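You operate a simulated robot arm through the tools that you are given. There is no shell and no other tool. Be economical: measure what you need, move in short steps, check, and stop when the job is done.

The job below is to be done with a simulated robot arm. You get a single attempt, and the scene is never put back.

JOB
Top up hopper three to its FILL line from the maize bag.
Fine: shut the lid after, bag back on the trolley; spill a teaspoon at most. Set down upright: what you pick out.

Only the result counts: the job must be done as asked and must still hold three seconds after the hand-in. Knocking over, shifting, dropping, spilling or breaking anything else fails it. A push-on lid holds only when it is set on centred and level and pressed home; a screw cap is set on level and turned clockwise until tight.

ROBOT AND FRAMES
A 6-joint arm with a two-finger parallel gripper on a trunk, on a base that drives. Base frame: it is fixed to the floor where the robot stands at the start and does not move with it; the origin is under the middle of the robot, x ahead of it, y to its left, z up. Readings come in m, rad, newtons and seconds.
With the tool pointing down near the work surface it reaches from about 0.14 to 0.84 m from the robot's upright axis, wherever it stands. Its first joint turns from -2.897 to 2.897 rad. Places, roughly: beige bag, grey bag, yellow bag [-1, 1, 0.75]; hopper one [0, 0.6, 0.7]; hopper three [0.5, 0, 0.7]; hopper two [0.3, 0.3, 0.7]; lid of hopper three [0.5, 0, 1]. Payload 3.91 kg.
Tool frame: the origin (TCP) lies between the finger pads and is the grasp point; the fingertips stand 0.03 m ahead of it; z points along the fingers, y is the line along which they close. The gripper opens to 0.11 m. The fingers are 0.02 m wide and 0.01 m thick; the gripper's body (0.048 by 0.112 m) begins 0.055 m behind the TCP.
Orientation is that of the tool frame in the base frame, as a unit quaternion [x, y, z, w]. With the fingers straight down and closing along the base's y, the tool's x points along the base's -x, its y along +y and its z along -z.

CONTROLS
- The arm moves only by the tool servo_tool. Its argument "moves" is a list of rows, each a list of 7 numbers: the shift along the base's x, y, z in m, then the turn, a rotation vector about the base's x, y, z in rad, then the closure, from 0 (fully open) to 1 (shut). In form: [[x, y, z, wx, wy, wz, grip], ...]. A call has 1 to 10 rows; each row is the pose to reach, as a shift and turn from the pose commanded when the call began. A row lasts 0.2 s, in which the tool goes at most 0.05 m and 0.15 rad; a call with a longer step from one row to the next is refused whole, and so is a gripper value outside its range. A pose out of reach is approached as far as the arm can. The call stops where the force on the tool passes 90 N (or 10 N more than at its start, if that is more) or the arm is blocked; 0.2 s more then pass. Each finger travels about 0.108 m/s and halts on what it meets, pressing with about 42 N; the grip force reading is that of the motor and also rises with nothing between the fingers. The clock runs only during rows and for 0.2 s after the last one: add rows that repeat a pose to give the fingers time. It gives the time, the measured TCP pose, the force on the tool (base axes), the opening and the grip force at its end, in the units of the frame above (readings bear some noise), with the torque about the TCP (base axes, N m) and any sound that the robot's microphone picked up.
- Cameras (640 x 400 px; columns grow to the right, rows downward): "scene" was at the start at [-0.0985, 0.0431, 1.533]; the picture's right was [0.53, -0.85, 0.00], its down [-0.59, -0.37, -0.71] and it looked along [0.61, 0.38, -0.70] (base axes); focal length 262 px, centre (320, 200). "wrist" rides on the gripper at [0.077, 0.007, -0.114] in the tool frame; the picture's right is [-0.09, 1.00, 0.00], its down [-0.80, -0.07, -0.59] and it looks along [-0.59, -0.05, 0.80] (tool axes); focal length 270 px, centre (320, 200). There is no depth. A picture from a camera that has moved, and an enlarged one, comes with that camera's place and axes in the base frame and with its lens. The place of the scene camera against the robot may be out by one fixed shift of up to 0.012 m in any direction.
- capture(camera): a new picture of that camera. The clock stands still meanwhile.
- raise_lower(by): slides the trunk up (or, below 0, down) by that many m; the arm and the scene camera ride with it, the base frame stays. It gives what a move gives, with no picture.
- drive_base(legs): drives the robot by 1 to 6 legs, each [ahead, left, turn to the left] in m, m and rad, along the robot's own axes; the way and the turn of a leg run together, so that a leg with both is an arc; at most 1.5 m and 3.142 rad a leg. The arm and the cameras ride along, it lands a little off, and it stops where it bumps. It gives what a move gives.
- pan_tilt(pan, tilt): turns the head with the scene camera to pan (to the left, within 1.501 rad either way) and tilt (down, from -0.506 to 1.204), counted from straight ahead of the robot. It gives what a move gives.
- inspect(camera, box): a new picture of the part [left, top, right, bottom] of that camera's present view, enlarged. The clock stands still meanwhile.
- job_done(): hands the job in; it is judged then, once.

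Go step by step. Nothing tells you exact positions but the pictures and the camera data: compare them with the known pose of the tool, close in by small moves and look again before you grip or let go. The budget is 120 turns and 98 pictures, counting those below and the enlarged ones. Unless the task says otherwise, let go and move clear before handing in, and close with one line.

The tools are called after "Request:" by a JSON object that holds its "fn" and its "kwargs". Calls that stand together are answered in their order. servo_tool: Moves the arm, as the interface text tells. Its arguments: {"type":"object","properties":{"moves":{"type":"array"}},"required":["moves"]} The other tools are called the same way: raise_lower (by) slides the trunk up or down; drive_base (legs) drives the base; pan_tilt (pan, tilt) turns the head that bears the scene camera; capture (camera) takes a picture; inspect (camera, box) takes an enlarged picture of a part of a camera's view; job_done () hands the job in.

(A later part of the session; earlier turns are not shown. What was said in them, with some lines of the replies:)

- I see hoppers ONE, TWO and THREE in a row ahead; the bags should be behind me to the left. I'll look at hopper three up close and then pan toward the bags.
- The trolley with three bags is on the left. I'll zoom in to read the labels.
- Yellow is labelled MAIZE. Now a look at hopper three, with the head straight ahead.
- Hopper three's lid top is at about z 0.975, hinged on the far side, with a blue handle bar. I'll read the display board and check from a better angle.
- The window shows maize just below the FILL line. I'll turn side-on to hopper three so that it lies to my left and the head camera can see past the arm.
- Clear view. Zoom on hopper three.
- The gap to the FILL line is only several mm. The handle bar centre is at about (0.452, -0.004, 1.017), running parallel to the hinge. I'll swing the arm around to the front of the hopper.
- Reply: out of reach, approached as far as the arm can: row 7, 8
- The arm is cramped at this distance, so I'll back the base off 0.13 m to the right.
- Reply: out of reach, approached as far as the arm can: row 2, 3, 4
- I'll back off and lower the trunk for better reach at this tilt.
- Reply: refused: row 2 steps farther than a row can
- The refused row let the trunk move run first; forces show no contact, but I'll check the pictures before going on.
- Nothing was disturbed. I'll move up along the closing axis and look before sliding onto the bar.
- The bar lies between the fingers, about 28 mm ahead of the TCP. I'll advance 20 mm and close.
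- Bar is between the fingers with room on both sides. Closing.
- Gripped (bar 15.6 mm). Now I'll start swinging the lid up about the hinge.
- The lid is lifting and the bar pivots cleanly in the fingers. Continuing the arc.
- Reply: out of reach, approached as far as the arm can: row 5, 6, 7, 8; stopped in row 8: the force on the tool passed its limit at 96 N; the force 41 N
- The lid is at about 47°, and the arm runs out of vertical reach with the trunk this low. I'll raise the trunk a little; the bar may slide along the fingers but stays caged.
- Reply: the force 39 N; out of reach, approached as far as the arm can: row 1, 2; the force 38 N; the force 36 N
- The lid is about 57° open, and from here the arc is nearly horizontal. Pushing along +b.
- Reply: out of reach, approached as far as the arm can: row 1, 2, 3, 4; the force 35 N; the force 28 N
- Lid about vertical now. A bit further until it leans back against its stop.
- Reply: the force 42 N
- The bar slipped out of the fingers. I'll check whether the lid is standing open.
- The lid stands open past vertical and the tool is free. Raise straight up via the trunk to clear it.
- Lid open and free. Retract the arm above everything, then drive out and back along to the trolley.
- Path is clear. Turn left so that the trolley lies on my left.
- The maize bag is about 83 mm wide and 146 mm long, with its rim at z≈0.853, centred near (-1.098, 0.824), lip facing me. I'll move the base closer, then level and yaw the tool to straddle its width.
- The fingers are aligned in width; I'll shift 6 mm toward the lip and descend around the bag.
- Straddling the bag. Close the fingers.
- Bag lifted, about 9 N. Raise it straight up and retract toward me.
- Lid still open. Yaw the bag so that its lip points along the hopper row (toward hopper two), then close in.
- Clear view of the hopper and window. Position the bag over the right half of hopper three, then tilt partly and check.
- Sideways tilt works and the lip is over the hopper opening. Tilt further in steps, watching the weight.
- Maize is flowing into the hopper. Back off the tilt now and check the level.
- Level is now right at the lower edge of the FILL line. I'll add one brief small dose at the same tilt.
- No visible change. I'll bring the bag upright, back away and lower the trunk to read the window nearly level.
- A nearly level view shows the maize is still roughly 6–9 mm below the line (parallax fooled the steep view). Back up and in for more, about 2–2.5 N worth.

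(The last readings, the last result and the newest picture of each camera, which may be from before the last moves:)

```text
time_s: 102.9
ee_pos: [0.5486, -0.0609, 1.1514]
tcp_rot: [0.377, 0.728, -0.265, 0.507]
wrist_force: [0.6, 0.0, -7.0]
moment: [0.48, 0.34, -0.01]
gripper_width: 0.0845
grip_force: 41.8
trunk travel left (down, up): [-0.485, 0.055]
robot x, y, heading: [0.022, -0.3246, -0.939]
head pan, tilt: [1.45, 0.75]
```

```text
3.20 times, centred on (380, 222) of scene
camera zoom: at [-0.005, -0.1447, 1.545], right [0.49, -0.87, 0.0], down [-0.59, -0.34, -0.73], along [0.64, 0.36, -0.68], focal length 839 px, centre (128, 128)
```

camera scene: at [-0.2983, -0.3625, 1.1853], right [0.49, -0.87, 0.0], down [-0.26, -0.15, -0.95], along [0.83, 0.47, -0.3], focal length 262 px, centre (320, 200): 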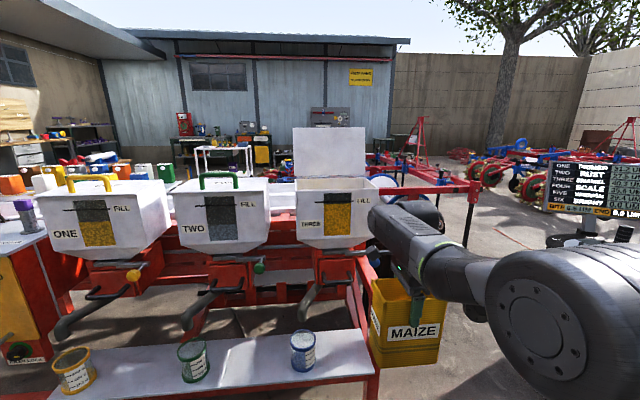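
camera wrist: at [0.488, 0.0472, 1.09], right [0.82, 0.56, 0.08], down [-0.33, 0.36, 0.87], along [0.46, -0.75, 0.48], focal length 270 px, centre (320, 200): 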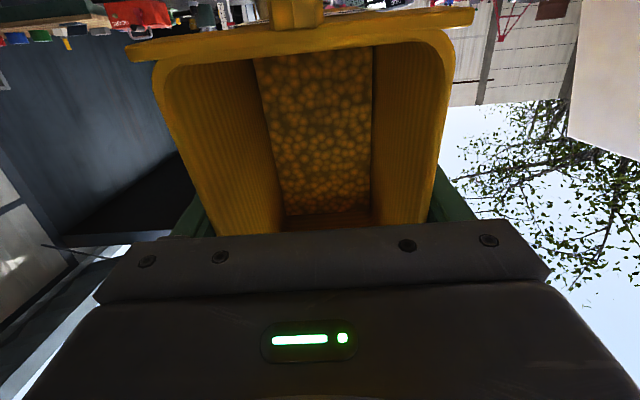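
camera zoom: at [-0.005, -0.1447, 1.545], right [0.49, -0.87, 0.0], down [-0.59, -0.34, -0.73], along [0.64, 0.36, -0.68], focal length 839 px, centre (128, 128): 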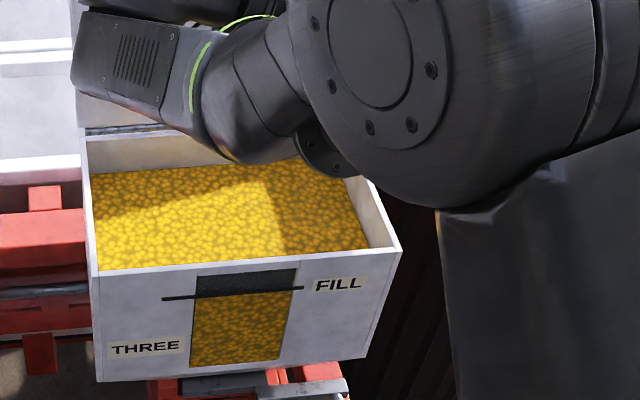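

Request:
{"fn": "servo_tool", "kwargs": {"moves": [[0, 0, 0, -0.115, -0.08, 0, 1], [0, 0, 0, -0.225, -0.157, 0, 1], [0, 0, 0, -0.245, -0.172, 0, 1], [0, 0, 0, -0.245, -0.172, 0, 1], [0, 0, 0, -0.245, -0.172, 0, 1], [0, 0, 0, -0.13, -0.091, 0, 1], [0, 0, 0, -0.015, -0.01, 0, 1], [0, 0, 0, 0, 0, 0, 1], [0, 0, 0, 0, 0, 0, 1]]}}

Request:
{"fn": "inspect", "kwargs": {"camera": "scene", "box": [280, 160, 480, 285]}}

Request:
{"fn": "inspect", "kwargs": {"camera": "scene", "box": [325, 233, 385, 278]}}

```text
time_s: 104.9
ee_pos: [0.5491, -0.0603, 1.1513]
tcp_rot: [0.378, 0.727, -0.267, 0.507]
wrist_force: [0.4, 0.1, -6.3]
moment: [0.45, 0.31, 0.01]
gripper_width: 0.0846
grip_force: 41.8
trunk travel left (down, up): [-0.485, 0.055]
robot x, y, heading: [0.0181, -0.3222, -0.932]
head pan, tilt: [1.45, 0.75]
```

```text
3.20 times, centred on (380, 222) of scene
camera zoom: at [-0.0051, -0.1447, 1.545], right [0.49, -0.87, 0.0], down [-0.59, -0.34, -0.73], along [0.64, 0.36, -0.68], focal length 839 px, centre (128, 128)
```

zoom: 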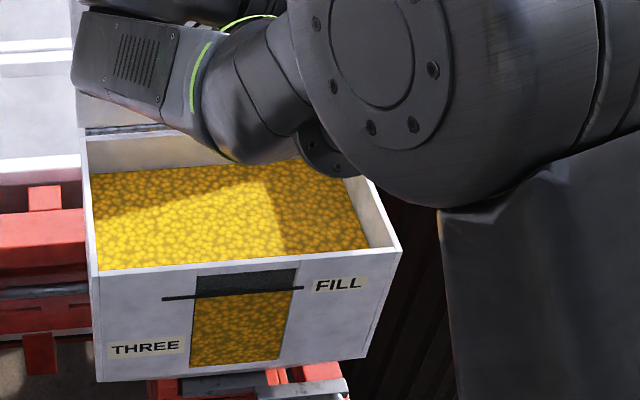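

```text
8.89 times, centred on (355, 256) of scene
camera zoom: at [-0.0051, -0.1447, 1.545], right [0.49, -0.87, 0.0], down [-0.59, -0.34, -0.73], along [0.64, 0.36, -0.68], focal length 2330 px, centre (9, -293)
```

zoom: 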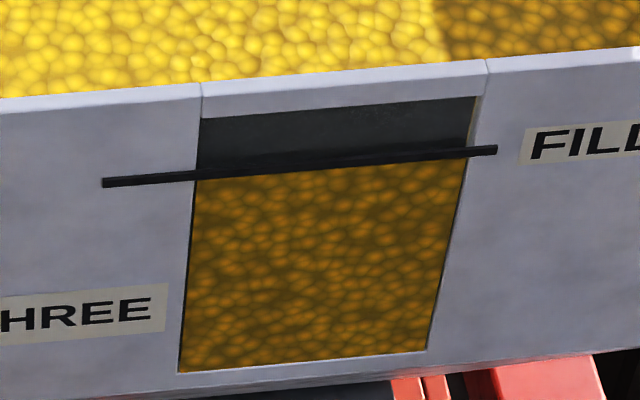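

Request:
{"fn": "servo_tool", "kwargs": {"moves": [[0, 0, 0, -0.115, -0.08, 0, 1], [0, 0, 0, -0.225, -0.157, 0, 1], [0, 0, 0, -0.3, -0.21, 0, 1], [0, 0, 0, -0.3, -0.21, 0, 1], [0, 0, 0, -0.3, -0.21, 0, 1], [0, 0, 0, -0.3, -0.21, 0, 1], [0, 0, 0, -0.19, -0.133, 0, 1], [0, 0, 0, -0.08, -0.056, 0, 1], [0, 0, 0, 0, 0, 0, 1], [0, 0, 0, 0, 0, 0, 1]]}}

Request:
{"fn": "inspect", "kwargs": {"camera": "scene", "box": [325, 233, 385, 278]}}

```text
time_s: 107.1
ee_pos: [0.5497, -0.0604, 1.1511]
tcp_rot: [0.377, 0.728, -0.265, 0.507]
wrist_force: [0.5, 0.4, -5.7]
moment: [0.4, 0.28, 0.02]
gripper_width: 0.0845
grip_force: 41.4
trunk travel left (down, up): [-0.485, 0.055]
robot x, y, heading: [0.0246, -0.3237, -0.935]
head pan, tilt: [1.45, 0.75]
```

```text
8.89 times, centred on (355, 256) of scene
camera zoom: at [-0.0052, -0.1448, 1.545], right [0.49, -0.87, 0.0], down [-0.59, -0.34, -0.73], along [0.64, 0.36, -0.68], focal length 2330 px, centre (9, -293)
```

zoom: 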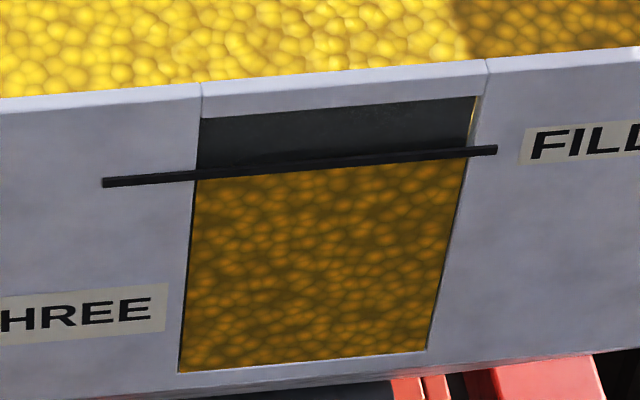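

Request:
{"fn": "servo_tool", "kwargs": {"moves": [[0, 0, 0, -0.115, -0.08, 0, 1], [0, 0, 0, -0.225, -0.157, 0, 1], [0, 0, 0, -0.33, -0.231, 0, 1], [0, 0, 0, -0.33, -0.231, 0, 1], [0, 0, 0, -0.33, -0.231, 0, 1], [0, 0, 0, -0.22, -0.154, 0, 1], [0, 0, 0, -0.11, -0.077, 0, 1], [0, 0, 0, 0, 0, 0, 1], [0, 0, 0, 0, 0, 0, 1]]}}

Request:
{"fn": "servo_tool", "kwargs": {"moves": [[0, 0, 0.005, 0.115, 0.08, 0, 1], [0, 0, 0.01, 0.229, 0.16, 0, 1], [0, 0, 0.015, 0.344, 0.24, 0, 1], [0, 0, 0.02, 0.459, 0.321, 0, 1], [0, 0, 0.02, 0.573, 0.401, 0, 1], [0, 0, 0.02, 0.688, 0.481, 0, 1], [0, 0, 0.02, 0.803, 0.562, 0, 1], [0, 0, 0.02, 0.917, 0.642, 0, 1], [0, 0, 0.02, 1.0, 0.7, 0, 1]]}}

Request:
{"fn": "drive_base", "kwargs": {"legs": [[0, -0.38, 0]]}}

Request:
{"fn": "raise_lower", "kwargs": {"by": -0.48}}

Request:
{"fn": "pan_tilt", "kwargs": {"pan": 1.45, "tilt": 0.2}}

Request:
{"fn": "inspect", "kwargs": {"camera": "scene", "box": [300, 170, 380, 250]}}

```text
time_s: 109.1
ee_pos: [0.5492, -0.0601, 1.1505]
tcp_rot: [0.378, 0.728, -0.266, 0.507]
wrist_force: [0.2, 0.3, -4.9]
moment: [0.36, 0.25, 0.01]
gripper_width: 0.0847
grip_force: 41.8
trunk travel left (down, up): [-0.485, 0.055]
robot x, y, heading: [0.0165, -0.3236, -0.932]
head pan, tilt: [1.45, 0.75]
```

```text
time_s: 111.1
ee_pos: [0.5502, -0.0609, 1.171]
tcp_rot: [0.459, 0.888, 0.001, -0.001]
wrist_force: [0.2, 0.9, -4.6]
moment: [0.01, 0.02, 0.03]
gripper_width: 0.0846
grip_force: 42.0
trunk travel left (down, up): [-0.485, 0.055]
robot x, y, heading: [0.0233, -0.3244, -0.937]
head pan, tilt: [1.45, 0.75]
```

```text
time_s: 113.5
ee_pos: [0.242, -0.2913, 1.1715]
tcp_rot: [0.463, 0.887, 0.0, 0.0]
wrist_force: [0.0, 0.2, -4.5]
moment: [0.0, 0.05, 0.0]
gripper_width: 0.0849
grip_force: 42.0
trunk travel left (down, up): [-0.485, 0.055]
robot x, y, heading: [-0.2888, -0.55, -0.938]
head pan, tilt: [1.45, 0.75]
```

```text
refused: -0.48 is not a number from -0.4 to 0.4
```

```text
time_s: 114.5
ee_pos: [0.242, -0.29, 1.1708]
tcp_rot: [0.463, 0.887, 0.0, -0.001]
wrist_force: [-0.9, 0.0, -5.2]
moment: [0.02, -0.02, 0.0]
gripper_width: 0.0845
grip_force: 42.1
trunk travel left (down, up): [-0.485, 0.055]
robot x, y, heading: [-0.287, -0.5499, -0.939]
head pan, tilt: [1.45, 0.201]
```

```text
5.00 times, centred on (340, 210) of scene
camera zoom: at [-0.3044, -0.3666, 1.5946], right [0.49, -0.87, 0.0], down [-0.17, -0.1, -0.98], along [0.85, 0.48, -0.2], focal length 1310 px, centre (220, 150)
```

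zoom: 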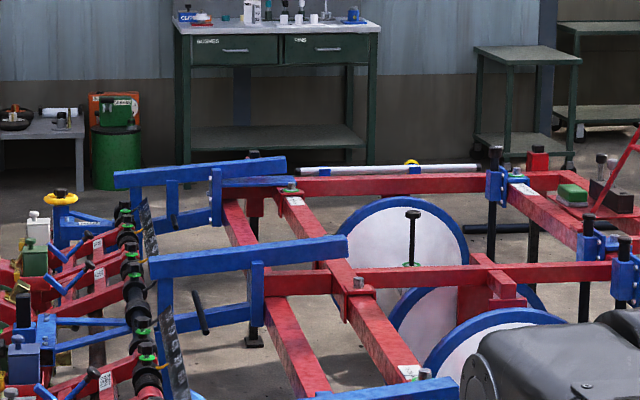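

Request:
{"fn": "raise_lower", "kwargs": {"by": -0.4}}

Request:
{"fn": "inspect", "kwargs": {"camera": "scene", "box": [300, 200, 390, 290]}}

```text
time_s: 118.3
ee_pos: [0.2414, -0.2893, 0.7705]
tcp_rot: [0.463, 0.886, -0.001, 0.0]
wrist_force: [0.2, 0.4, -5.1]
moment: [0.02, 0.0, 0.0]
gripper_width: 0.0848
grip_force: 42.3
trunk travel left (down, up): [-0.085, 0.455]
robot x, y, heading: [-0.286, -0.5491, -0.94]
head pan, tilt: [1.45, 0.201]
```

```text
4.44 times, centred on (345, 245) of scene
camera zoom: at [-0.3046, -0.3668, 1.1947], right [0.49, -0.87, 0.0], down [-0.17, -0.1, -0.98], along [0.85, 0.48, -0.2], focal length 1165 px, centre (209, 0)
```

zoom: 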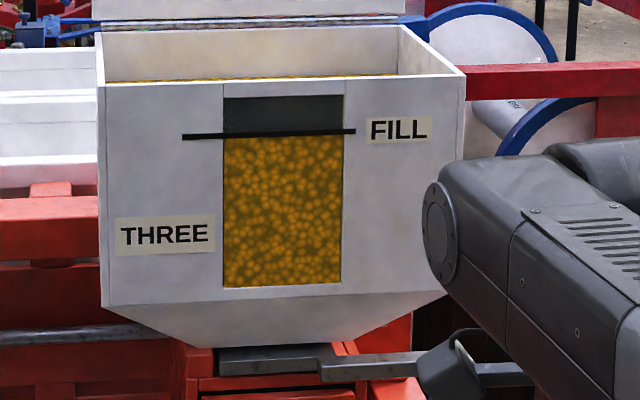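

Request:
{"fn": "inspect", "kwargs": {"camera": "scene", "box": [330, 215, 385, 245]}}

```text
11.64 times, centred on (358, 230) of scene
camera zoom: at [-0.3046, -0.3668, 1.1947], right [0.49, -0.87, 0.0], down [-0.17, -0.1, -0.98], along [0.85, 0.48, -0.2], focal length 3050 px, centre (-116, -149)
```

zoom: 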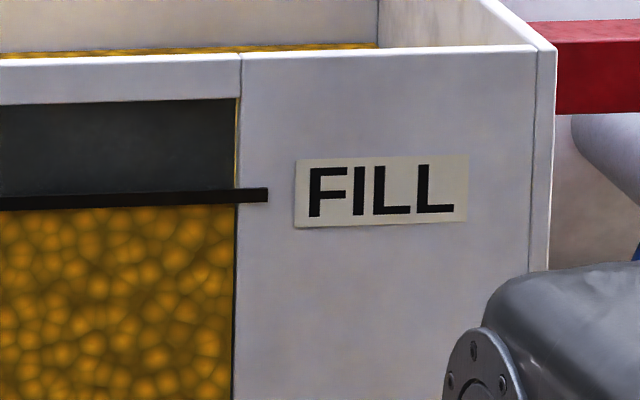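

Level is now within about 3 mm below the line centre (line z≈0.936, maize≈0.933). One more similar small pulse.

Request:
{"fn": "raise_lower", "kwargs": {"by": 0.4}}

Request:
{"fn": "drive_base", "kwargs": {"legs": [[0, 0.38, 0]]}}

Request:
{"fn": "pan_tilt", "kwargs": {"pan": 1.45, "tilt": 0.75}}

Request:
{"fn": "servo_tool", "kwargs": {"moves": [[0, 0, -0.005, -0.115, -0.08, 0, 1], [0, 0, -0.01, -0.229, -0.16, 0, 1], [0, 0, -0.015, -0.344, -0.24, 0, 1], [0, 0, -0.02, -0.459, -0.321, 0, 1], [0, 0, -0.02, -0.573, -0.401, 0, 1], [0, 0, -0.02, -0.688, -0.481, 0, 1], [0, 0, -0.02, -0.803, -0.562, 0, 1], [0, 0, -0.02, -0.917, -0.642, 0, 1], [0, 0, -0.02, -1.0, -0.7, 0, 1]]}}

```text
time_s: 122.2
ee_pos: [0.2421, -0.2901, 1.1704]
tcp_rot: [0.463, 0.886, -0.001, 0.0]
wrist_force: [0.3, -0.3, -5.5]
moment: [0.02, 0.02, 0.01]
gripper_width: 0.0849
grip_force: 42.0
trunk travel left (down, up): [-0.485, 0.055]
robot x, y, heading: [-0.2896, -0.5503, -0.94]
head pan, tilt: [1.45, 0.201]
```

```text
time_s: 124.5
ee_pos: [0.5448, -0.0664, 1.1706]
tcp_rot: [0.462, 0.887, 0.0, -0.001]
wrist_force: [0.1, -0.3, -5.1]
moment: [0.01, 0.01, -0.01]
gripper_width: 0.0847
grip_force: 42.5
trunk travel left (down, up): [-0.485, 0.055]
robot x, y, heading: [0.0183, -0.3243, -0.936]
head pan, tilt: [1.45, 0.201]
```

```text
time_s: 125.5
ee_pos: [0.5448, -0.0658, 1.1702]
tcp_rot: [0.462, 0.887, -0.001, -0.002]
wrist_force: [0.5, 0.3, -4.8]
moment: [-0.01, -0.01, 0.0]
gripper_width: 0.0846
grip_force: 41.8
trunk travel left (down, up): [-0.485, 0.055]
robot x, y, heading: [0.0134, -0.3249, -0.937]
head pan, tilt: [1.45, 0.75]
```

```text
time_s: 127.5
ee_pos: [0.5457, -0.0657, 1.1497]
tcp_rot: [0.378, 0.727, -0.265, 0.508]
wrist_force: [0.6, -0.1, -5.0]
moment: [0.33, 0.28, 0.0]
gripper_width: 0.0847
grip_force: 42.0
trunk travel left (down, up): [-0.485, 0.055]
robot x, y, heading: [0.0127, -0.3281, -0.937]
head pan, tilt: [1.45, 0.75]
```

Request:
{"fn": "servo_tool", "kwargs": {"moves": [[0, 0, 0, -0.115, -0.08, 0, 1], [0, 0, 0, -0.225, -0.157, 0, 1], [0, 0, 0, -0.335, -0.234, 0, 1], [0, 0, 0, -0.345, -0.241, 0, 1], [0, 0, 0, -0.345, -0.241, 0, 1], [0, 0, 0, -0.23, -0.161, 0, 1], [0, 0, 0, -0.115, -0.08, 0, 1], [0, 0, 0, 0, 0, 0, 1], [0, 0, 0, 0, 0, 0, 1]]}}

Request:
{"fn": "inspect", "kwargs": {"camera": "scene", "box": [280, 160, 480, 285]}}

```text
time_s: 129.5
ee_pos: [0.5456, -0.0654, 1.15]
tcp_rot: [0.379, 0.727, -0.266, 0.507]
wrist_force: [0.1, -0.2, -3.8]
moment: [0.32, 0.23, 0.0]
gripper_width: 0.0846
grip_force: 42.2
trunk travel left (down, up): [-0.485, 0.055]
robot x, y, heading: [0.0163, -0.3231, -0.94]
head pan, tilt: [1.45, 0.75]
```

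```text
3.20 times, centred on (380, 222) of scene
camera zoom: at [-0.0099, -0.1491, 1.545], right [0.49, -0.87, 0.0], down [-0.59, -0.33, -0.73], along [0.64, 0.36, -0.68], focal length 839 px, centre (128, 128)
```

zoom: 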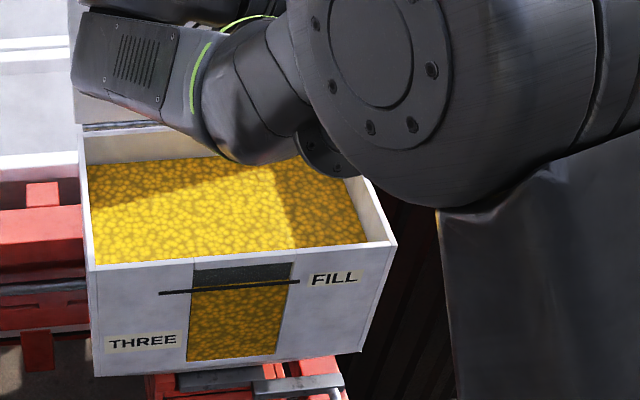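

Maize now shows just above the line in the steep view, as expected for the right level. Verify with the level view.

Request:
{"fn": "servo_tool", "kwargs": {"moves": [[0, 0, 0.005, 0.115, 0.08, 0, 1], [0, 0, 0.01, 0.229, 0.16, 0, 1], [0, 0, 0.015, 0.344, 0.24, 0, 1], [0, 0, 0.02, 0.459, 0.321, 0, 1], [0, 0, 0.02, 0.573, 0.401, 0, 1], [0, 0, 0.02, 0.688, 0.481, 0, 1], [0, 0, 0.02, 0.803, 0.562, 0, 1], [0, 0, 0.02, 0.917, 0.642, 0, 1], [0, 0, 0.02, 1.0, 0.7, 0, 1]]}}

Request:
{"fn": "drive_base", "kwargs": {"legs": [[0, -0.38, 0]]}}

Request:
{"fn": "raise_lower", "kwargs": {"by": -0.4}}

Request:
{"fn": "pan_tilt", "kwargs": {"pan": 1.45, "tilt": 0.2}}

Request:
{"fn": "inspect", "kwargs": {"camera": "scene", "box": [305, 210, 385, 270]}}

```text
time_s: 131.5
ee_pos: [0.5456, -0.0664, 1.1695]
tcp_rot: [0.461, 0.887, 0.0, 0.0]
wrist_force: [0.2, -0.3, -5.1]
moment: [0.0, 0.01, 0.01]
gripper_width: 0.0847
grip_force: 42.4
trunk travel left (down, up): [-0.485, 0.055]
robot x, y, heading: [0.0132, -0.3259, -0.934]
head pan, tilt: [1.45, 0.75]
```

```text
time_s: 133.9
ee_pos: [0.2335, -0.2966, 1.1711]
tcp_rot: [0.461, 0.887, 0.0, 0.0]
wrist_force: [-0.2, -0.4, -5.3]
moment: [0.03, 0.02, 0.02]
gripper_width: 0.0846
grip_force: 42.0
trunk travel left (down, up): [-0.485, 0.055]
robot x, y, heading: [-0.2952, -0.5551, -0.94]
head pan, tilt: [1.45, 0.75]
```

```text
time_s: 137.8
ee_pos: [0.2337, -0.2953, 0.7707]
tcp_rot: [0.462, 0.887, -0.001, 0.0]
wrist_force: [-1.0, -0.5, -3.7]
moment: [0.02, 0.01, -0.06]
gripper_width: 0.0846
grip_force: 41.4
trunk travel left (down, up): [-0.085, 0.455]
robot x, y, heading: [-0.2977, -0.5572, -0.932]
head pan, tilt: [1.45, 0.75]
```

```text
time_s: 138.8
ee_pos: [0.2338, -0.2952, 0.7707]
tcp_rot: [0.461, 0.887, 0.0, 0.0]
wrist_force: [0.0, 0.2, -4.0]
moment: [0.03, 0.02, 0.0]
gripper_width: 0.0847
grip_force: 41.7
trunk travel left (down, up): [-0.085, 0.455]
robot x, y, heading: [-0.2954, -0.5544, -0.937]
head pan, tilt: [1.45, 0.201]
```

```text
6.67 times, centred on (345, 240) of scene
camera zoom: at [-0.3122, -0.3725, 1.1946], right [0.49, -0.87, 0.0], down [-0.17, -0.1, -0.98], along [0.85, 0.48, -0.2], focal length 1747 px, centre (153, -67)
```

zoom: 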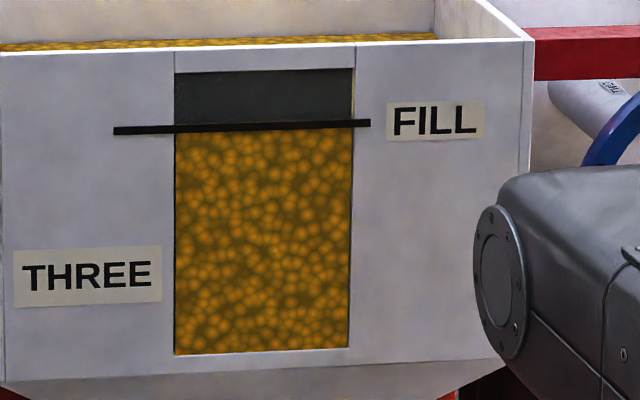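

Request:
{"fn": "raise_lower", "kwargs": {"by": 0.4}}

Request:
{"fn": "pan_tilt", "kwargs": {"pan": 1.45, "tilt": 0.65}}

Request:
{"fn": "inspect", "kwargs": {"camera": "scene", "box": [300, 180, 400, 250]}}

```text
time_s: 142.6
ee_pos: [0.2336, -0.2946, 1.1703]
tcp_rot: [0.462, 0.887, -0.002, 0.0]
wrist_force: [0.2, -0.5, -4.6]
moment: [0.0, -0.02, 0.01]
gripper_width: 0.0848
grip_force: 41.3
trunk travel left (down, up): [-0.485, 0.055]
robot x, y, heading: [-0.2968, -0.5582, -0.935]
head pan, tilt: [1.45, 0.201]
```

```text
time_s: 143.5
ee_pos: [0.2337, -0.296, 1.1696]
tcp_rot: [0.462, 0.887, -0.001, 0.0]
wrist_force: [0.4, -0.3, -5.5]
moment: [0.05, -0.01, 0.0]
gripper_width: 0.0847
grip_force: 41.8
trunk travel left (down, up): [-0.485, 0.055]
robot x, y, heading: [-0.2926, -0.5578, -0.939]
head pan, tilt: [1.45, 0.649]
```

```text
5.71 times, centred on (350, 215) of scene
camera zoom: at [-0.3176, -0.3755, 1.5537], right [0.49, -0.87, 0.0], down [-0.53, -0.3, -0.8], along [0.69, 0.39, -0.6], focal length 1498 px, centre (149, 114)
```

zoom: 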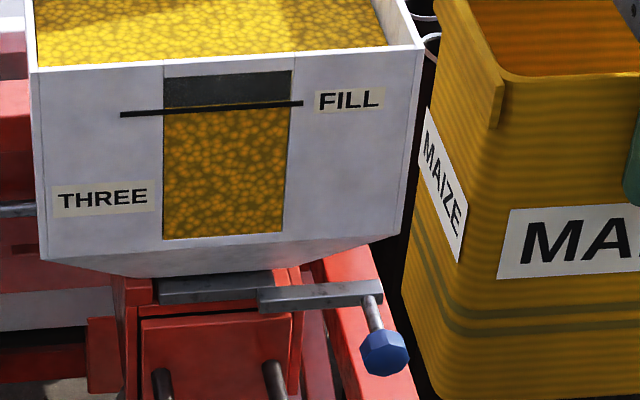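

Level sits essentially at the FILL line. Now yaw the bag back to the pick orientation, retract it and carry it back to the trolley.

Request:
{"fn": "servo_tool", "kwargs": {"moves": [[-0.015, -0.002, 0, 0, 0, 0.145, 1], [-0.03, -0.004, 0, 0, 0, 0.29, 1], [-0.045, -0.006, 0, 0, 0, 0.435, 1], [-0.06, -0.008, 0, 0, 0, 0.58, 1], [-0.075, -0.01, 0, 0, 0, 0.725, 1], [-0.09, -0.012, 0, 0, 0, 0.87, 1], [-0.105, -0.014, 0, 0, 0, 1.015, 1], [-0.12, -0.016, 0, 0, 0, 1.16, 1], [-0.135, -0.018, 0, 0, 0, 1.305, 1], [-0.1467, -0.0193, 0, 0, 0, 1.45, 1]]}}

Request:
{"fn": "servo_tool", "kwargs": {"moves": [[0, 0, 0.01, 0, 0, 0.1, 1], [0, 0, 0.01, 0, 0, 0.17, 1]]}}

Request:
{"fn": "drive_base", "kwargs": {"legs": [[-0.864, 0.103, 0], [0, 0, 1.5]]}}

Request:
{"fn": "pan_tilt", "kwargs": {"pan": 1.45, "tilt": 0.75}}

Request:
{"fn": "capture", "kwargs": {"camera": "scene"}}

```text
time_s: 145.7
ee_pos: [0.0852, -0.3149, 1.1708]
tcp_rot: [-0.243, 0.97, -0.001, 0.0]
wrist_force: [0.2, 0.1, -4.7]
moment: [0.0, 0.03, 0.0]
gripper_width: 0.0845
grip_force: 42.3
trunk travel left (down, up): [-0.485, 0.055]
robot x, y, heading: [-0.2992, -0.5536, -0.94]
head pan, tilt: [1.45, 0.649]
```

```text
time_s: 146.3
ee_pos: [0.0865, -0.3147, 1.1797]
tcp_rot: [-0.325, 0.946, 0.0, -0.001]
wrist_force: [0.0, 0.2, -4.8]
moment: [-0.03, 0.02, 0.03]
gripper_width: 0.0849
grip_force: 41.8
trunk travel left (down, up): [-0.485, 0.055]
robot x, y, heading: [-0.2932, -0.5523, -0.936]
head pan, tilt: [1.45, 0.649]
```

```text
time_s: 154.6
ee_pos: [-0.9541, 0.5829, 1.1805]
tcp_rot: [0.893, -0.449, 0.001, 0.0]
wrist_force: [0.9, 0.3, -4.6]
moment: [-0.07, 0.02, 0.02]
gripper_width: 0.0845
grip_force: 42.6
trunk travel left (down, up): [-0.485, 0.055]
robot x, y, heading: [-0.72, 0.1948, 0.611]
head pan, tilt: [1.45, 0.649]
```

```text
time_s: 155.3
ee_pos: [-0.9539, 0.5828, 1.181]
tcp_rot: [0.894, -0.448, 0.001, 0.0]
wrist_force: [-0.1, -0.9, -4.5]
moment: [-0.01, -0.01, 0.01]
gripper_width: 0.0844
grip_force: 42.1
trunk travel left (down, up): [-0.485, 0.055]
robot x, y, heading: [-0.7186, 0.1971, 0.613]
head pan, tilt: [1.45, 0.75]
```

```text
19 pictures are left
camera scene: at [-0.8973, 0.1712, 1.545], right [0.88, 0.47, 0.0], down [0.32, -0.6, -0.73], along [-0.35, 0.64, -0.68], focal length 262 px, centre (320, 200)
```

scene: 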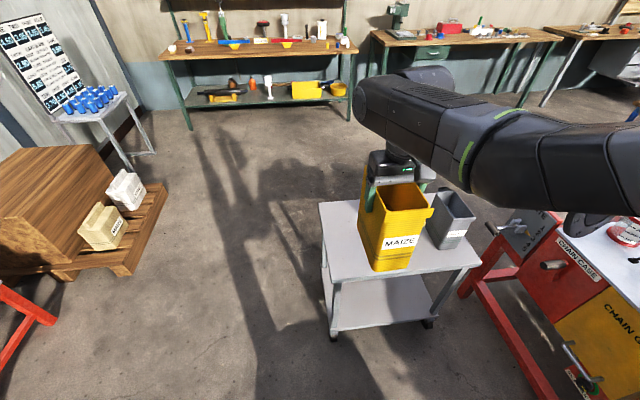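

Request:
{"fn": "drive_base", "kwargs": {"legs": [[0, 0.15, 0]]}}

```text
time_s: 156.7
ee_pos: [-1.042, 0.7057, 1.1799]
tcp_rot: [0.894, -0.448, 0.001, 0.0]
wrist_force: [-0.5, 0.1, -4.9]
moment: [-0.04, -0.03, -0.02]
gripper_width: 0.0845
grip_force: 42.1
trunk travel left (down, up): [-0.485, 0.055]
robot x, y, heading: [-0.8083, 0.317, 0.616]
head pan, tilt: [1.45, 0.75]
```

Request:
{"fn": "servo_tool", "kwargs": {"moves": [[-0.0137, 0.0287, 0, 0, 0, -0.02, 1], [-0.0274, 0.0574, 0, 0, 0, -0.045, 1], [-0.0411, 0.0861, -0.02, 0, 0, -0.045, 1], [-0.0548, 0.1148, -0.05, 0, 0, -0.045, 1], [-0.0548, 0.1148, -0.095, 0, 0, -0.045, 1], [-0.0548, 0.1148, -0.14, 0, 0, -0.045, 1], [-0.0548, 0.1148, -0.185, 0, 0, -0.045, 1], [-0.0548, 0.1148, -0.23, 0, 0, -0.045, 1], [-0.0548, 0.1148, -0.275, 0, 0, -0.045, 1]]}}

Request:
{"fn": "inspect", "kwargs": {"camera": "scene", "box": [290, 170, 490, 295]}}

```text
time_s: 158.7
ee_pos: [-1.0951, 0.8213, 0.9026]
tcp_rot: [0.884, -0.468, 0.001, 0.001]
wrist_force: [-0.2, 0.1, -4.7]
moment: [-0.02, -0.01, -0.01]
gripper_width: 0.0849
grip_force: 41.6
trunk travel left (down, up): [-0.485, 0.055]
robot x, y, heading: [-0.8075, 0.3192, 0.617]
head pan, tilt: [1.45, 0.75]
```

```text
3.20 times, centred on (390, 232) of scene
camera zoom: at [-0.9842, 0.2944, 1.545], right [0.88, 0.47, 0.0], down [0.32, -0.6, -0.73], along [-0.35, 0.64, -0.68], focal length 839 px, centre (96, 96)
```

zoom: 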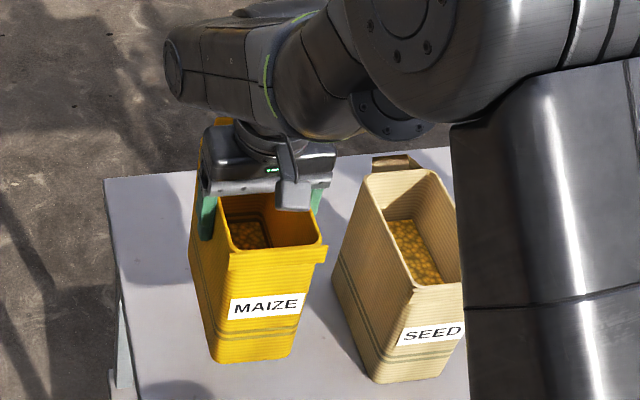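

Aligned over its original spot. Lower to the original height.

Request:
{"fn": "servo_tool", "kwargs": {"moves": [[0, 0, -0.03, 0, 0, 0, 1], [0, 0, -0.06, 0, 0, 0, 1], [0, 0, -0.075, 0, 0, 0, 1], [0, 0, -0.082, 0, 0, 0, 1], [0, 0, -0.086, 0, 0, 0, 1], [0, 0, -0.086, 0, 0, 0, 1]]}}

```text
time_s: 160.1
ee_pos: [-1.0963, 0.8198, 0.8196]
tcp_rot: [0.884, -0.468, -0.001, 0.0]
wrist_force: [1.1, -2.6, 9.2]
moment: [0.3, 0.54, 0.05]
gripper_width: 0.0847
grip_force: 42.2
trunk travel left (down, up): [-0.485, 0.055]
robot x, y, heading: [-0.8058, 0.3156, 0.612]
head pan, tilt: [1.45, 0.75]
```

It's resting on the trolley. Open the fingers and check.

Request:
{"fn": "servo_tool", "kwargs": {"moves": [[0, 0, 0.002, 0, 0, 0, 1], [0, 0, 0.002, 0, 0, 0, 0.15], [0, 0, 0.002, 0, 0, 0, 0], [0, 0, 0.002, 0, 0, 0, 0]]}}

Request:
{"fn": "inspect", "kwargs": {"camera": "scene", "box": [290, 170, 490, 295]}}

```text
time_s: 161.1
ee_pos: [-1.0962, 0.8192, 0.8212]
tcp_rot: [0.884, -0.468, 0.001, 0.0]
wrist_force: [-1.3, -0.4, 0.4]
moment: [-0.04, 0.02, 0.02]
gripper_width: 0.1099
grip_force: 0.1
trunk travel left (down, up): [-0.485, 0.055]
robot x, y, heading: [-0.8062, 0.3191, 0.615]
head pan, tilt: [1.45, 0.75]
```

```text
3.20 times, centred on (390, 232) of scene
camera zoom: at [-0.9836, 0.2935, 1.545], right [0.88, 0.47, 0.0], down [0.32, -0.6, -0.73], along [-0.35, 0.64, -0.68], focal length 839 px, centre (96, 96)
```

zoom: 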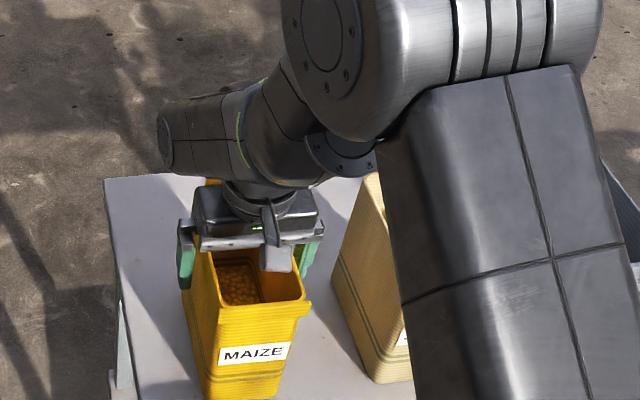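

Bag stands free between open fingers. Lift straight up and out.

Request:
{"fn": "servo_tool", "kwargs": {"moves": [[0, 0, 0.03, 0, 0, 0, 0], [0, 0, 0.06, 0, 0, 0, 0], [0, 0, 0.1, 0, 0, 0, 0], [0, 0, 0.145, 0, 0, 0, 0], [0, 0, 0.19, 0, 0, 0, 0], [0, 0, 0.235, 0, 0, 0, 0], [0.01, -0.015, 0.28, 0, 0, 0, 0], [0.03, -0.045, 0.31, 0, 0, 0, 0], [0.05, -0.075, 0.34, 0, 0, 0, 0], [0.07, -0.105, 0.37, 0, 0, 0, 0]]}}

Request:
{"fn": "inspect", "kwargs": {"camera": "scene", "box": [290, 170, 490, 295]}}

```text
time_s: 163.3
ee_pos: [-1.0248, 0.7102, 1.1933]
tcp_rot: [0.884, -0.468, 0.0, 0.0]
wrist_force: [-0.2, -0.2, 0.7]
moment: [0.03, 0.07, -0.01]
gripper_width: 0.1104
grip_force: 0.0
trunk travel left (down, up): [-0.485, 0.055]
robot x, y, heading: [-0.8057, 0.32, 0.618]
head pan, tilt: [1.45, 0.75]
```

```text
3.20 times, centred on (390, 232) of scene
camera zoom: at [-0.9827, 0.2923, 1.5451], right [0.88, 0.47, 0.0], down [0.32, -0.6, -0.73], along [-0.35, 0.64, -0.68], focal length 839 px, centre (96, 96)
```

zoom: 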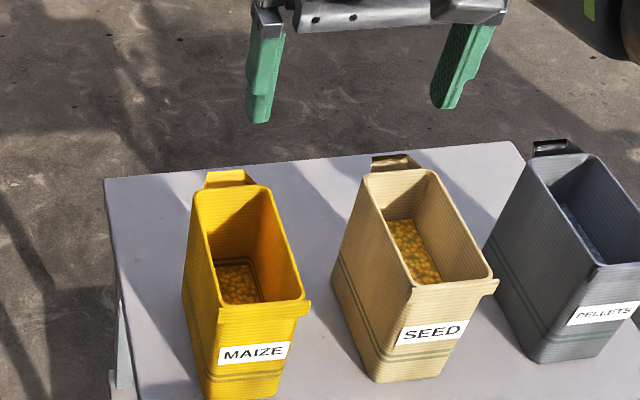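

The bag is back upright on its spot. Drive back to hopper three to shut the lid, yawing the tool across the handle again.

Request:
{"fn": "drive_base", "kwargs": {"legs": [[0, -0.15, 0], [0, 0, -1.53], [0.88, 0, 0]]}}

Request:
{"fn": "servo_tool", "kwargs": {"moves": [[0, 0, 0.01, 0, 0, -0.145, 0.3], [0, 0, 0.02, 0, 0, -0.29, 0.6], [0, 0, 0.03, 0, 0, -0.435, 0.6], [0, 0, 0.04, 0, 0, -0.58, 0.6], [0, 0, 0.05, 0, 0, -0.725, 0.6], [0, 0, 0.06, 0, 0, -0.87, 0.6], [0, 0, 0.07, 0, 0, -1.015, 0.6], [0, 0, 0.08, 0, 0, -1.16, 0.6], [0, 0, 0.09, 0, 0, -1.305, 0.6], [0, 0, 0.1, 0, 0, -1.45, 0.6]]}}

Request:
{"fn": "drive_base", "kwargs": {"legs": [[0, 0.3, 0]]}}

Request:
{"fn": "capture", "kwargs": {"camera": "scene"}}

```text
time_s: 172.6
ee_pos: [0.1988, -0.2499, 1.1934]
tcp_rot: [-0.321, 0.947, 0.0, -0.001]
wrist_force: [-0.7, 0.4, 0.7]
moment: [0.01, 0.04, -0.05]
gripper_width: 0.1101
grip_force: 0.1
trunk travel left (down, up): [-0.485, 0.055]
robot x, y, heading: [-0.1813, -0.494, -0.899]
head pan, tilt: [1.45, 0.75]
```

```text
time_s: 174.8
ee_pos: [0.198, -0.251, 1.2943]
tcp_rot: [0.388, 0.922, 0.0, -0.001]
wrist_force: [-0.4, 0.5, -0.1]
moment: [0.0, -0.02, -0.01]
gripper_width: 0.0441
grip_force: 0.1
trunk travel left (down, up): [-0.485, 0.055]
robot x, y, heading: [-0.182, -0.4922, -0.901]
head pan, tilt: [1.45, 0.75]
```

```text
time_s: 176.8
ee_pos: [0.4333, -0.0635, 1.2927]
tcp_rot: [0.387, 0.922, 0.0, -0.001]
wrist_force: [0.2, -0.3, 0.2]
moment: [0.01, 0.01, 0.0]
gripper_width: 0.044
grip_force: 0.0
trunk travel left (down, up): [-0.485, 0.055]
robot x, y, heading: [0.0509, -0.3012, -0.899]
head pan, tilt: [1.45, 0.75]
```

```text
15 pictures are left
camera scene: at [0.0211, -0.1283, 1.545], right [0.52, -0.85, 0.0], down [-0.58, -0.36, -0.73], along [0.62, 0.38, -0.68], focal length 262 px, centre (320, 200)
```

scene: 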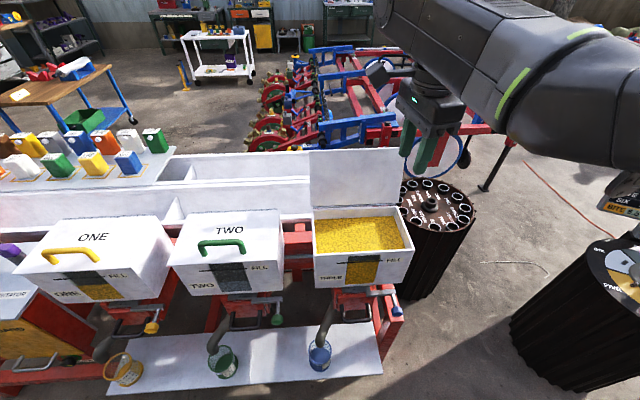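

Lid still open, no spill visible. Move above the handle bar with the fingers across it.

Request:
{"fn": "servo_tool", "kwargs": {"moves": [[0.03, 0.028, 0, 0, 0, -0.05, 0.6], [0.06, 0.056, 0, 0, 0, -0.1, 0.6], [0.09, 0.084, 0, 0, 0, -0.15, 0.6], [0.12, 0.112, 0, 0, 0, -0.166, 0.6], [0.15, 0.14, 0, 0, 0, -0.166, 0.6], [0.178, 0.165, -0.01, 0, 0, -0.166, 0.6], [0.203, 0.189, -0.03, 0, 0, -0.166, 0.6], [0.203, 0.189, -0.05, 0, 0, -0.166, 0.6]]}}

Request:
{"fn": "capture", "kwargs": {"camera": "wrist"}}

```text
time_s: 178.6
ee_pos: [0.6212, 0.112, 1.2279]
tcp_rot: [0.463, 0.886, 0.009, 0.003]
wrist_force: [-1.1, -1.0, 0.9]
moment: [0.02, -0.02, 0.03]
gripper_width: 0.0439
grip_force: 0.1
out of reach, approached as far as the arm can: row 5, 6, 7, 8
trunk travel left (down, up): [-0.485, 0.055]
robot x, y, heading: [0.0509, -0.3085, -0.902]
head pan, tilt: [1.45, 0.75]
```

```text
14 pictures are left
camera wrist: at [0.5805, 0.1781, 1.3432], right [0.87, 0.5, 0.02], down [0.39, -0.71, 0.59], along [0.31, -0.51, -0.81], focal length 270 px, centre (320, 200)
```

wrist: 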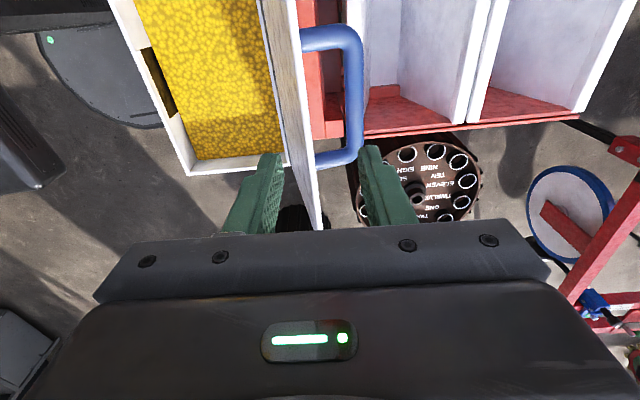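

Request:
{"fn": "drive_base", "kwargs": {"legs": [[0, 0.05, 0]]}}

```text
time_s: 179.6
ee_pos: [0.6634, 0.1449, 1.2243]
tcp_rot: [0.464, 0.886, 0.006, 0.003]
wrist_force: [0.5, 0.4, 0.0]
moment: [0.02, 0.02, -0.03]
gripper_width: 0.0442
grip_force: 0.1
trunk travel left (down, up): [-0.485, 0.055]
robot x, y, heading: [0.0951, -0.2756, -0.901]
head pan, tilt: [1.45, 0.75]
```

Request:
{"fn": "servo_tool", "kwargs": {"moves": [[-0.01, -0.005, 0, 0, 0, 0, 0.727], [-0.02, -0.01, -0.02, 0, 0, 0, 0.727], [-0.02, -0.01, -0.045, 0, 0, 0, 0.727], [-0.02, -0.01, -0.045, 0, 0, 0, 0.727]]}}

Request:
{"fn": "capture", "kwargs": {"camera": "wrist"}}

```text
time_s: 180.6
ee_pos: [0.6436, 0.1353, 1.1804]
tcp_rot: [0.463, 0.886, 0.007, 0.003]
wrist_force: [0.4, -0.7, 0.0]
moment: [0.0, 0.02, 0.0]
gripper_width: 0.0299
grip_force: 0.1
trunk travel left (down, up): [-0.485, 0.055]
robot x, y, heading: [0.0896, -0.2748, -0.897]
head pan, tilt: [1.45, 0.75]
```

```text
13 pictures are left
camera wrist: at [0.603, 0.2017, 1.2958], right [0.87, 0.5, 0.01], down [0.39, -0.7, 0.59], along [0.3, -0.51, -0.81], focal length 270 px, centre (320, 200)
```

wrist: 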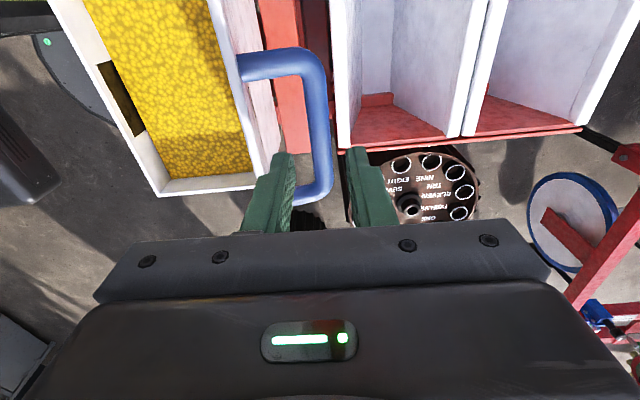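

Request:
{"fn": "inspect", "kwargs": {"camera": "wrist", "box": [200, 40, 400, 240]}}

```text
2.00 times, centred on (300, 140) of wrist
camera zoom: at [0.603, 0.2017, 1.2958], right [0.87, 0.5, 0.01], down [0.39, -0.7, 0.59], along [0.3, -0.51, -0.81], focal length 541 px, centre (360, 320)
```

zoom: 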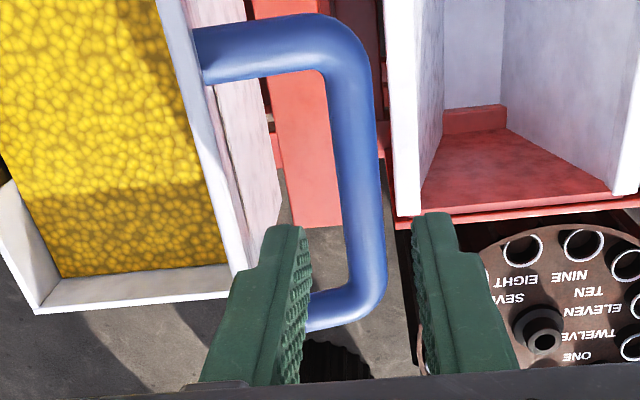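

Bar is centred between the fingers, and the front finger clears the lid edge by about 5 mm. Descend gently.

Request:
{"fn": "servo_tool", "kwargs": {"moves": [[0, 0, -0.015, 0, 0, 0, 0.727], [0, 0, -0.03, 0, 0, 0, 0.727], [0, 0, -0.045, 0, 0, 0, 0.727], [0, 0, -0.055, 0, 0, 0, 0.727]]}}

Request:
{"fn": "inspect", "kwargs": {"camera": "wrist", "box": [200, 40, 400, 240]}}

```text
time_s: 181.6
ee_pos: [0.6434, 0.1353, 1.1243]
tcp_rot: [0.463, 0.886, 0.006, 0.003]
wrist_force: [-0.1, 0.4, -0.8]
moment: [-0.02, 0.01, 0.0]
gripper_width: 0.0299
grip_force: 0.1
trunk travel left (down, up): [-0.485, 0.055]
robot x, y, heading: [0.0906, -0.2749, -0.897]
head pan, tilt: [1.45, 0.75]
```

```text
2.00 times, centred on (300, 140) of wrist
camera zoom: at [0.6038, 0.202, 1.2395], right [0.87, 0.5, 0.01], down [0.39, -0.7, 0.59], along [0.3, -0.51, -0.81], focal length 541 px, centre (360, 320)
```

zoom: 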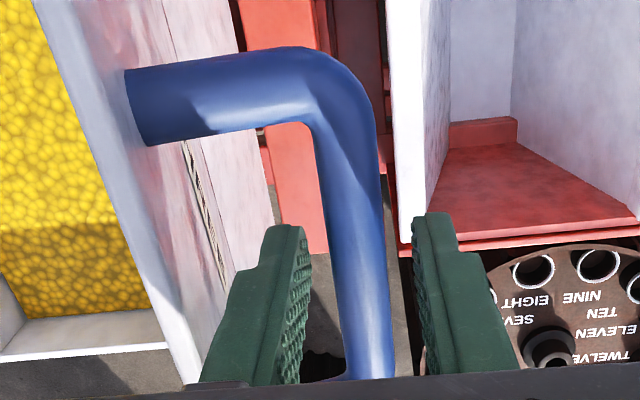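

Request:
{"fn": "servo_tool", "kwargs": {"moves": [[0, 0, -0.012, 0, 0, 0, 0.727], [0, 0, -0.012, 0, 0, 0, 0.85], [0, 0, -0.012, 0, 0, 0, 1], [0, 0, -0.012, 0, 0, 0, 1]]}}

```text
time_s: 182.6
ee_pos: [0.6426, 0.1349, 1.1122]
tcp_rot: [0.463, 0.886, 0.006, 0.003]
wrist_force: [-1.2, -1.1, -2.3]
moment: [-0.04, 0.06, -0.18]
gripper_width: 0.0154
grip_force: 44.7
trunk travel left (down, up): [-0.485, 0.055]
robot x, y, heading: [0.0935, -0.2726, -0.904]
head pan, tilt: [1.45, 0.75]
```

Gripped the bar. Swing the lid back along the reverse arc.

Request:
{"fn": "servo_tool", "kwargs": {"moves": [[-0.0188, -0.0131, 0.013, 0, 0, 0, 1], [-0.0365, -0.0256, 0.021, 0, 0, 0, 1], [-0.055, -0.0386, 0.0257, 0, 0, 0, 1], [-0.0739, -0.0518, 0.027, 0, 0, 0, 1], [-0.0927, -0.065, 0.0248, 0, 0, 0, 1]]}}

Request:
{"fn": "capture", "kwargs": {"camera": "scene"}}

```text
time_s: 183.8
ee_pos: [0.551, 0.0696, 1.1387]
tcp_rot: [0.463, 0.886, 0.006, 0.002]
wrist_force: [1.0, 0.0, -10.5]
moment: [0.64, 0.31, -0.1]
gripper_width: 0.0154
grip_force: 45.1
trunk travel left (down, up): [-0.485, 0.055]
robot x, y, heading: [0.0906, -0.272, -0.896]
head pan, tilt: [1.45, 0.75]
```

```text
10 pictures are left
camera scene: at [0.0618, -0.0965, 1.545], right [0.52, -0.85, 0.0], down [-0.58, -0.36, -0.73], along [0.62, 0.38, -0.68], focal length 262 px, centre (320, 200)
```

scene: 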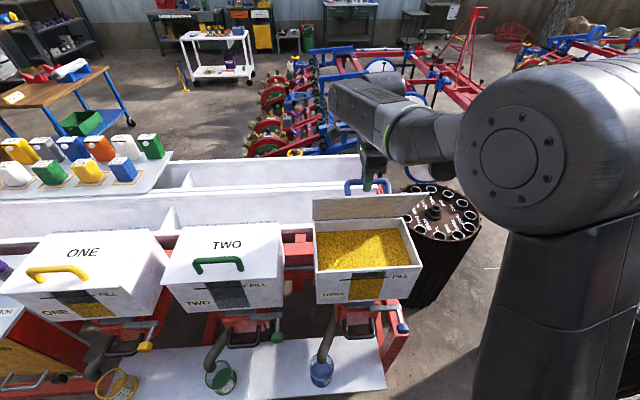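

Request:
{"fn": "servo_tool", "kwargs": {"moves": [[-0.0183, -0.0129, -0.0057, 0, 0, 0, 1], [-0.0358, -0.0251, -0.0146, 0, 0, 0, 1], [-0.0519, -0.0364, -0.0265, 0, 0, 0, 1], [-0.0664, -0.0466, -0.0413, 0, 0, 0, 1], [-0.079, -0.0553, -0.0586, 0, 0, 0, 1], [-0.0892, -0.0625, -0.078, 0, 0, 0, 1]]}}

Request:
{"fn": "inspect", "kwargs": {"camera": "scene", "box": [280, 140, 480, 310]}}

```text
time_s: 185.2
ee_pos: [0.4607, 0.0056, 1.0592]
tcp_rot: [0.463, 0.886, 0.006, 0.002]
wrist_force: [3.6, -10.5, 3.1]
moment: [-0.29, -0.46, 0.38]
gripper_width: 0.0155
grip_force: 44.9
trunk travel left (down, up): [-0.485, 0.055]
robot x, y, heading: [0.0919, -0.2748, -0.901]
head pan, tilt: [1.45, 0.75]
```

```text
2.35 times, centred on (380, 225) of scene
camera zoom: at [0.0609, -0.099, 1.5453], right [0.52, -0.85, 0.0], down [-0.58, -0.36, -0.73], along [0.62, 0.38, -0.68], focal length 617 px, centre (179, 141)
```

zoom: 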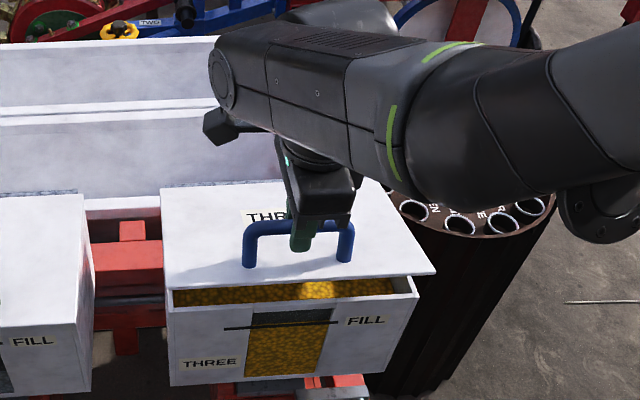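

Nearly shut; finish lowering gently and press.

Request:
{"fn": "servo_tool", "kwargs": {"moves": [[-0.004, -0.003, -0.0105, 0, 0, 0, 1], [-0.0079, -0.0055, -0.021, 0, 0, 0, 1], [-0.01, -0.007, -0.03, 0, 0, 0, 1], [-0.0122, -0.0086, -0.0388, 0, 0, 0, 1], [-0.0122, -0.0086, -0.044, 0, 0, 0, 1]]}}

Request:
{"fn": "inspect", "kwargs": {"camera": "scene", "box": [280, 140, 480, 310]}}

```text
time_s: 186.4
ee_pos: [0.4459, -0.0047, 1.0195]
tcp_rot: [0.463, 0.886, 0.009, 0.003]
wrist_force: [-3.8, -20.0, 36.9]
moment: [-0.02, 0.15, 0.64]
gripper_width: 0.0156
grip_force: 45.5
trunk travel left (down, up): [-0.485, 0.055]
robot x, y, heading: [0.0892, -0.2764, -0.901]
head pan, tilt: [1.45, 0.75]
```

```text
2.35 times, centred on (380, 225) of scene
camera zoom: at [0.0581, -0.1015, 1.5462], right [0.52, -0.85, 0.0], down [-0.58, -0.35, -0.73], along [0.62, 0.38, -0.68], focal length 617 px, centre (179, 141)
```

zoom: 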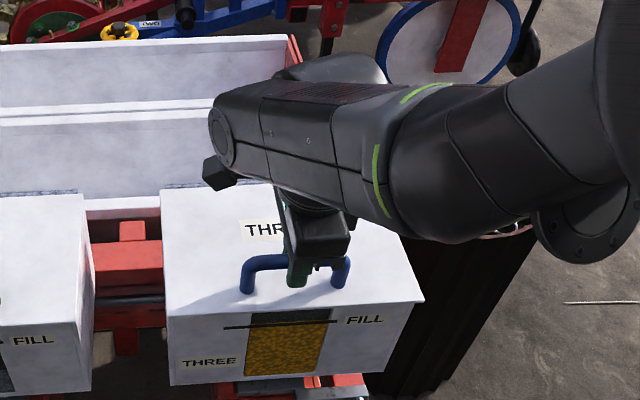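

Lid is shut under about 37 N. Ease off, open slightly and lift clear.

Request:
{"fn": "servo_tool", "kwargs": {"moves": [[0, 0, 0.002, 0, 0, 0, 0.9], [0, 0, 0.002, 0, 0, 0, 0.7], [0, 0, 0.002, 0, 0, 0, 0.65], [0, 0, 0.02, 0, 0, 0, 0.65], [0, 0, 0.05, 0, 0, 0, 0.65], [0, 0, 0.09, 0, 0, 0, 0.65], [0, 0, 0.13, 0, 0, 0, 0.65], [0, 0, 0.17, 0, 0, 0, 0.65]]}}

Request:
{"fn": "drive_base", "kwargs": {"legs": [[0, -0.2, 0]]}}

Request:
{"fn": "capture", "kwargs": {"camera": "scene"}}

```text
time_s: 188.2
ee_pos: [0.45, -0.0024, 1.1869]
tcp_rot: [0.463, 0.886, 0.007, 0.003]
wrist_force: [-0.4, 0.8, 0.3]
moment: [-0.02, 0.03, -0.01]
gripper_width: 0.0381
grip_force: 0.1
trunk travel left (down, up): [-0.485, 0.055]
robot x, y, heading: [0.0923, -0.2777, -0.903]
head pan, tilt: [1.45, 0.75]
```

```text
time_s: 189.8
ee_pos: [0.2878, -0.1297, 1.1858]
tcp_rot: [0.464, 0.886, 0.007, 0.002]
wrist_force: [0.4, -0.1, -0.3]
moment: [-0.02, 0.0, -0.04]
gripper_width: 0.0385
grip_force: 0.1
trunk travel left (down, up): [-0.485, 0.055]
robot x, y, heading: [-0.0676, -0.4035, -0.901]
head pan, tilt: [1.45, 0.75]
```

```text
7 pictures are left
camera scene: at [-0.1016, -0.2257, 1.5451], right [0.52, -0.85, 0.0], down [-0.58, -0.36, -0.73], along [0.62, 0.38, -0.68], focal length 262 px, centre (320, 200)
```

scene: 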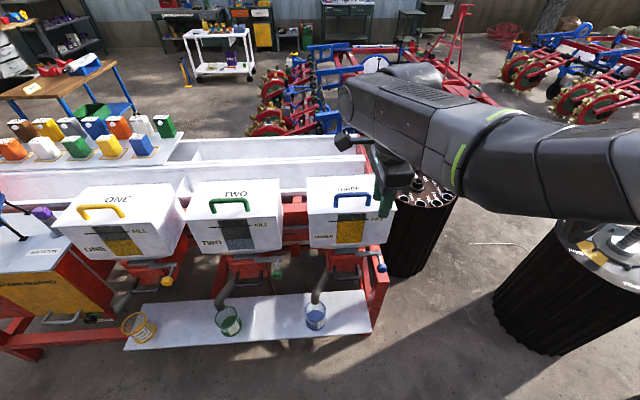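

Request:
{"fn": "inspect", "kwargs": {"camera": "scene", "box": [290, 165, 410, 260]}}

```text
4.21 times, centred on (350, 212) of scene
camera zoom: at [-0.1016, -0.2257, 1.5451], right [0.52, -0.85, 0.0], down [-0.58, -0.36, -0.73], along [0.62, 0.38, -0.68], focal length 1103 px, centre (194, 147)
```

zoom: 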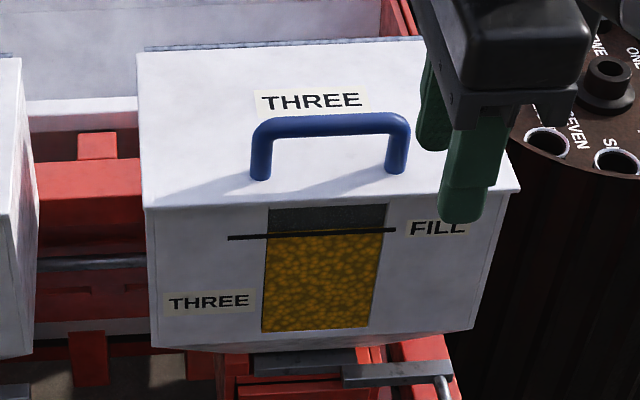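

The lid is shut flush, the maize reads at the FILL line, the bag is back on the trolley, and the arm is clear. Handing in.

Request:
{"fn": "job_done", "kwargs": {}}

```text
The job is handed in.
```

Hopper three is topped up to about its FILL line (within 1–2 mm by my reading) from the maize bag. The lid is shut, the bag is upright at its original spot on the trolley, and I saw no spilled maize.
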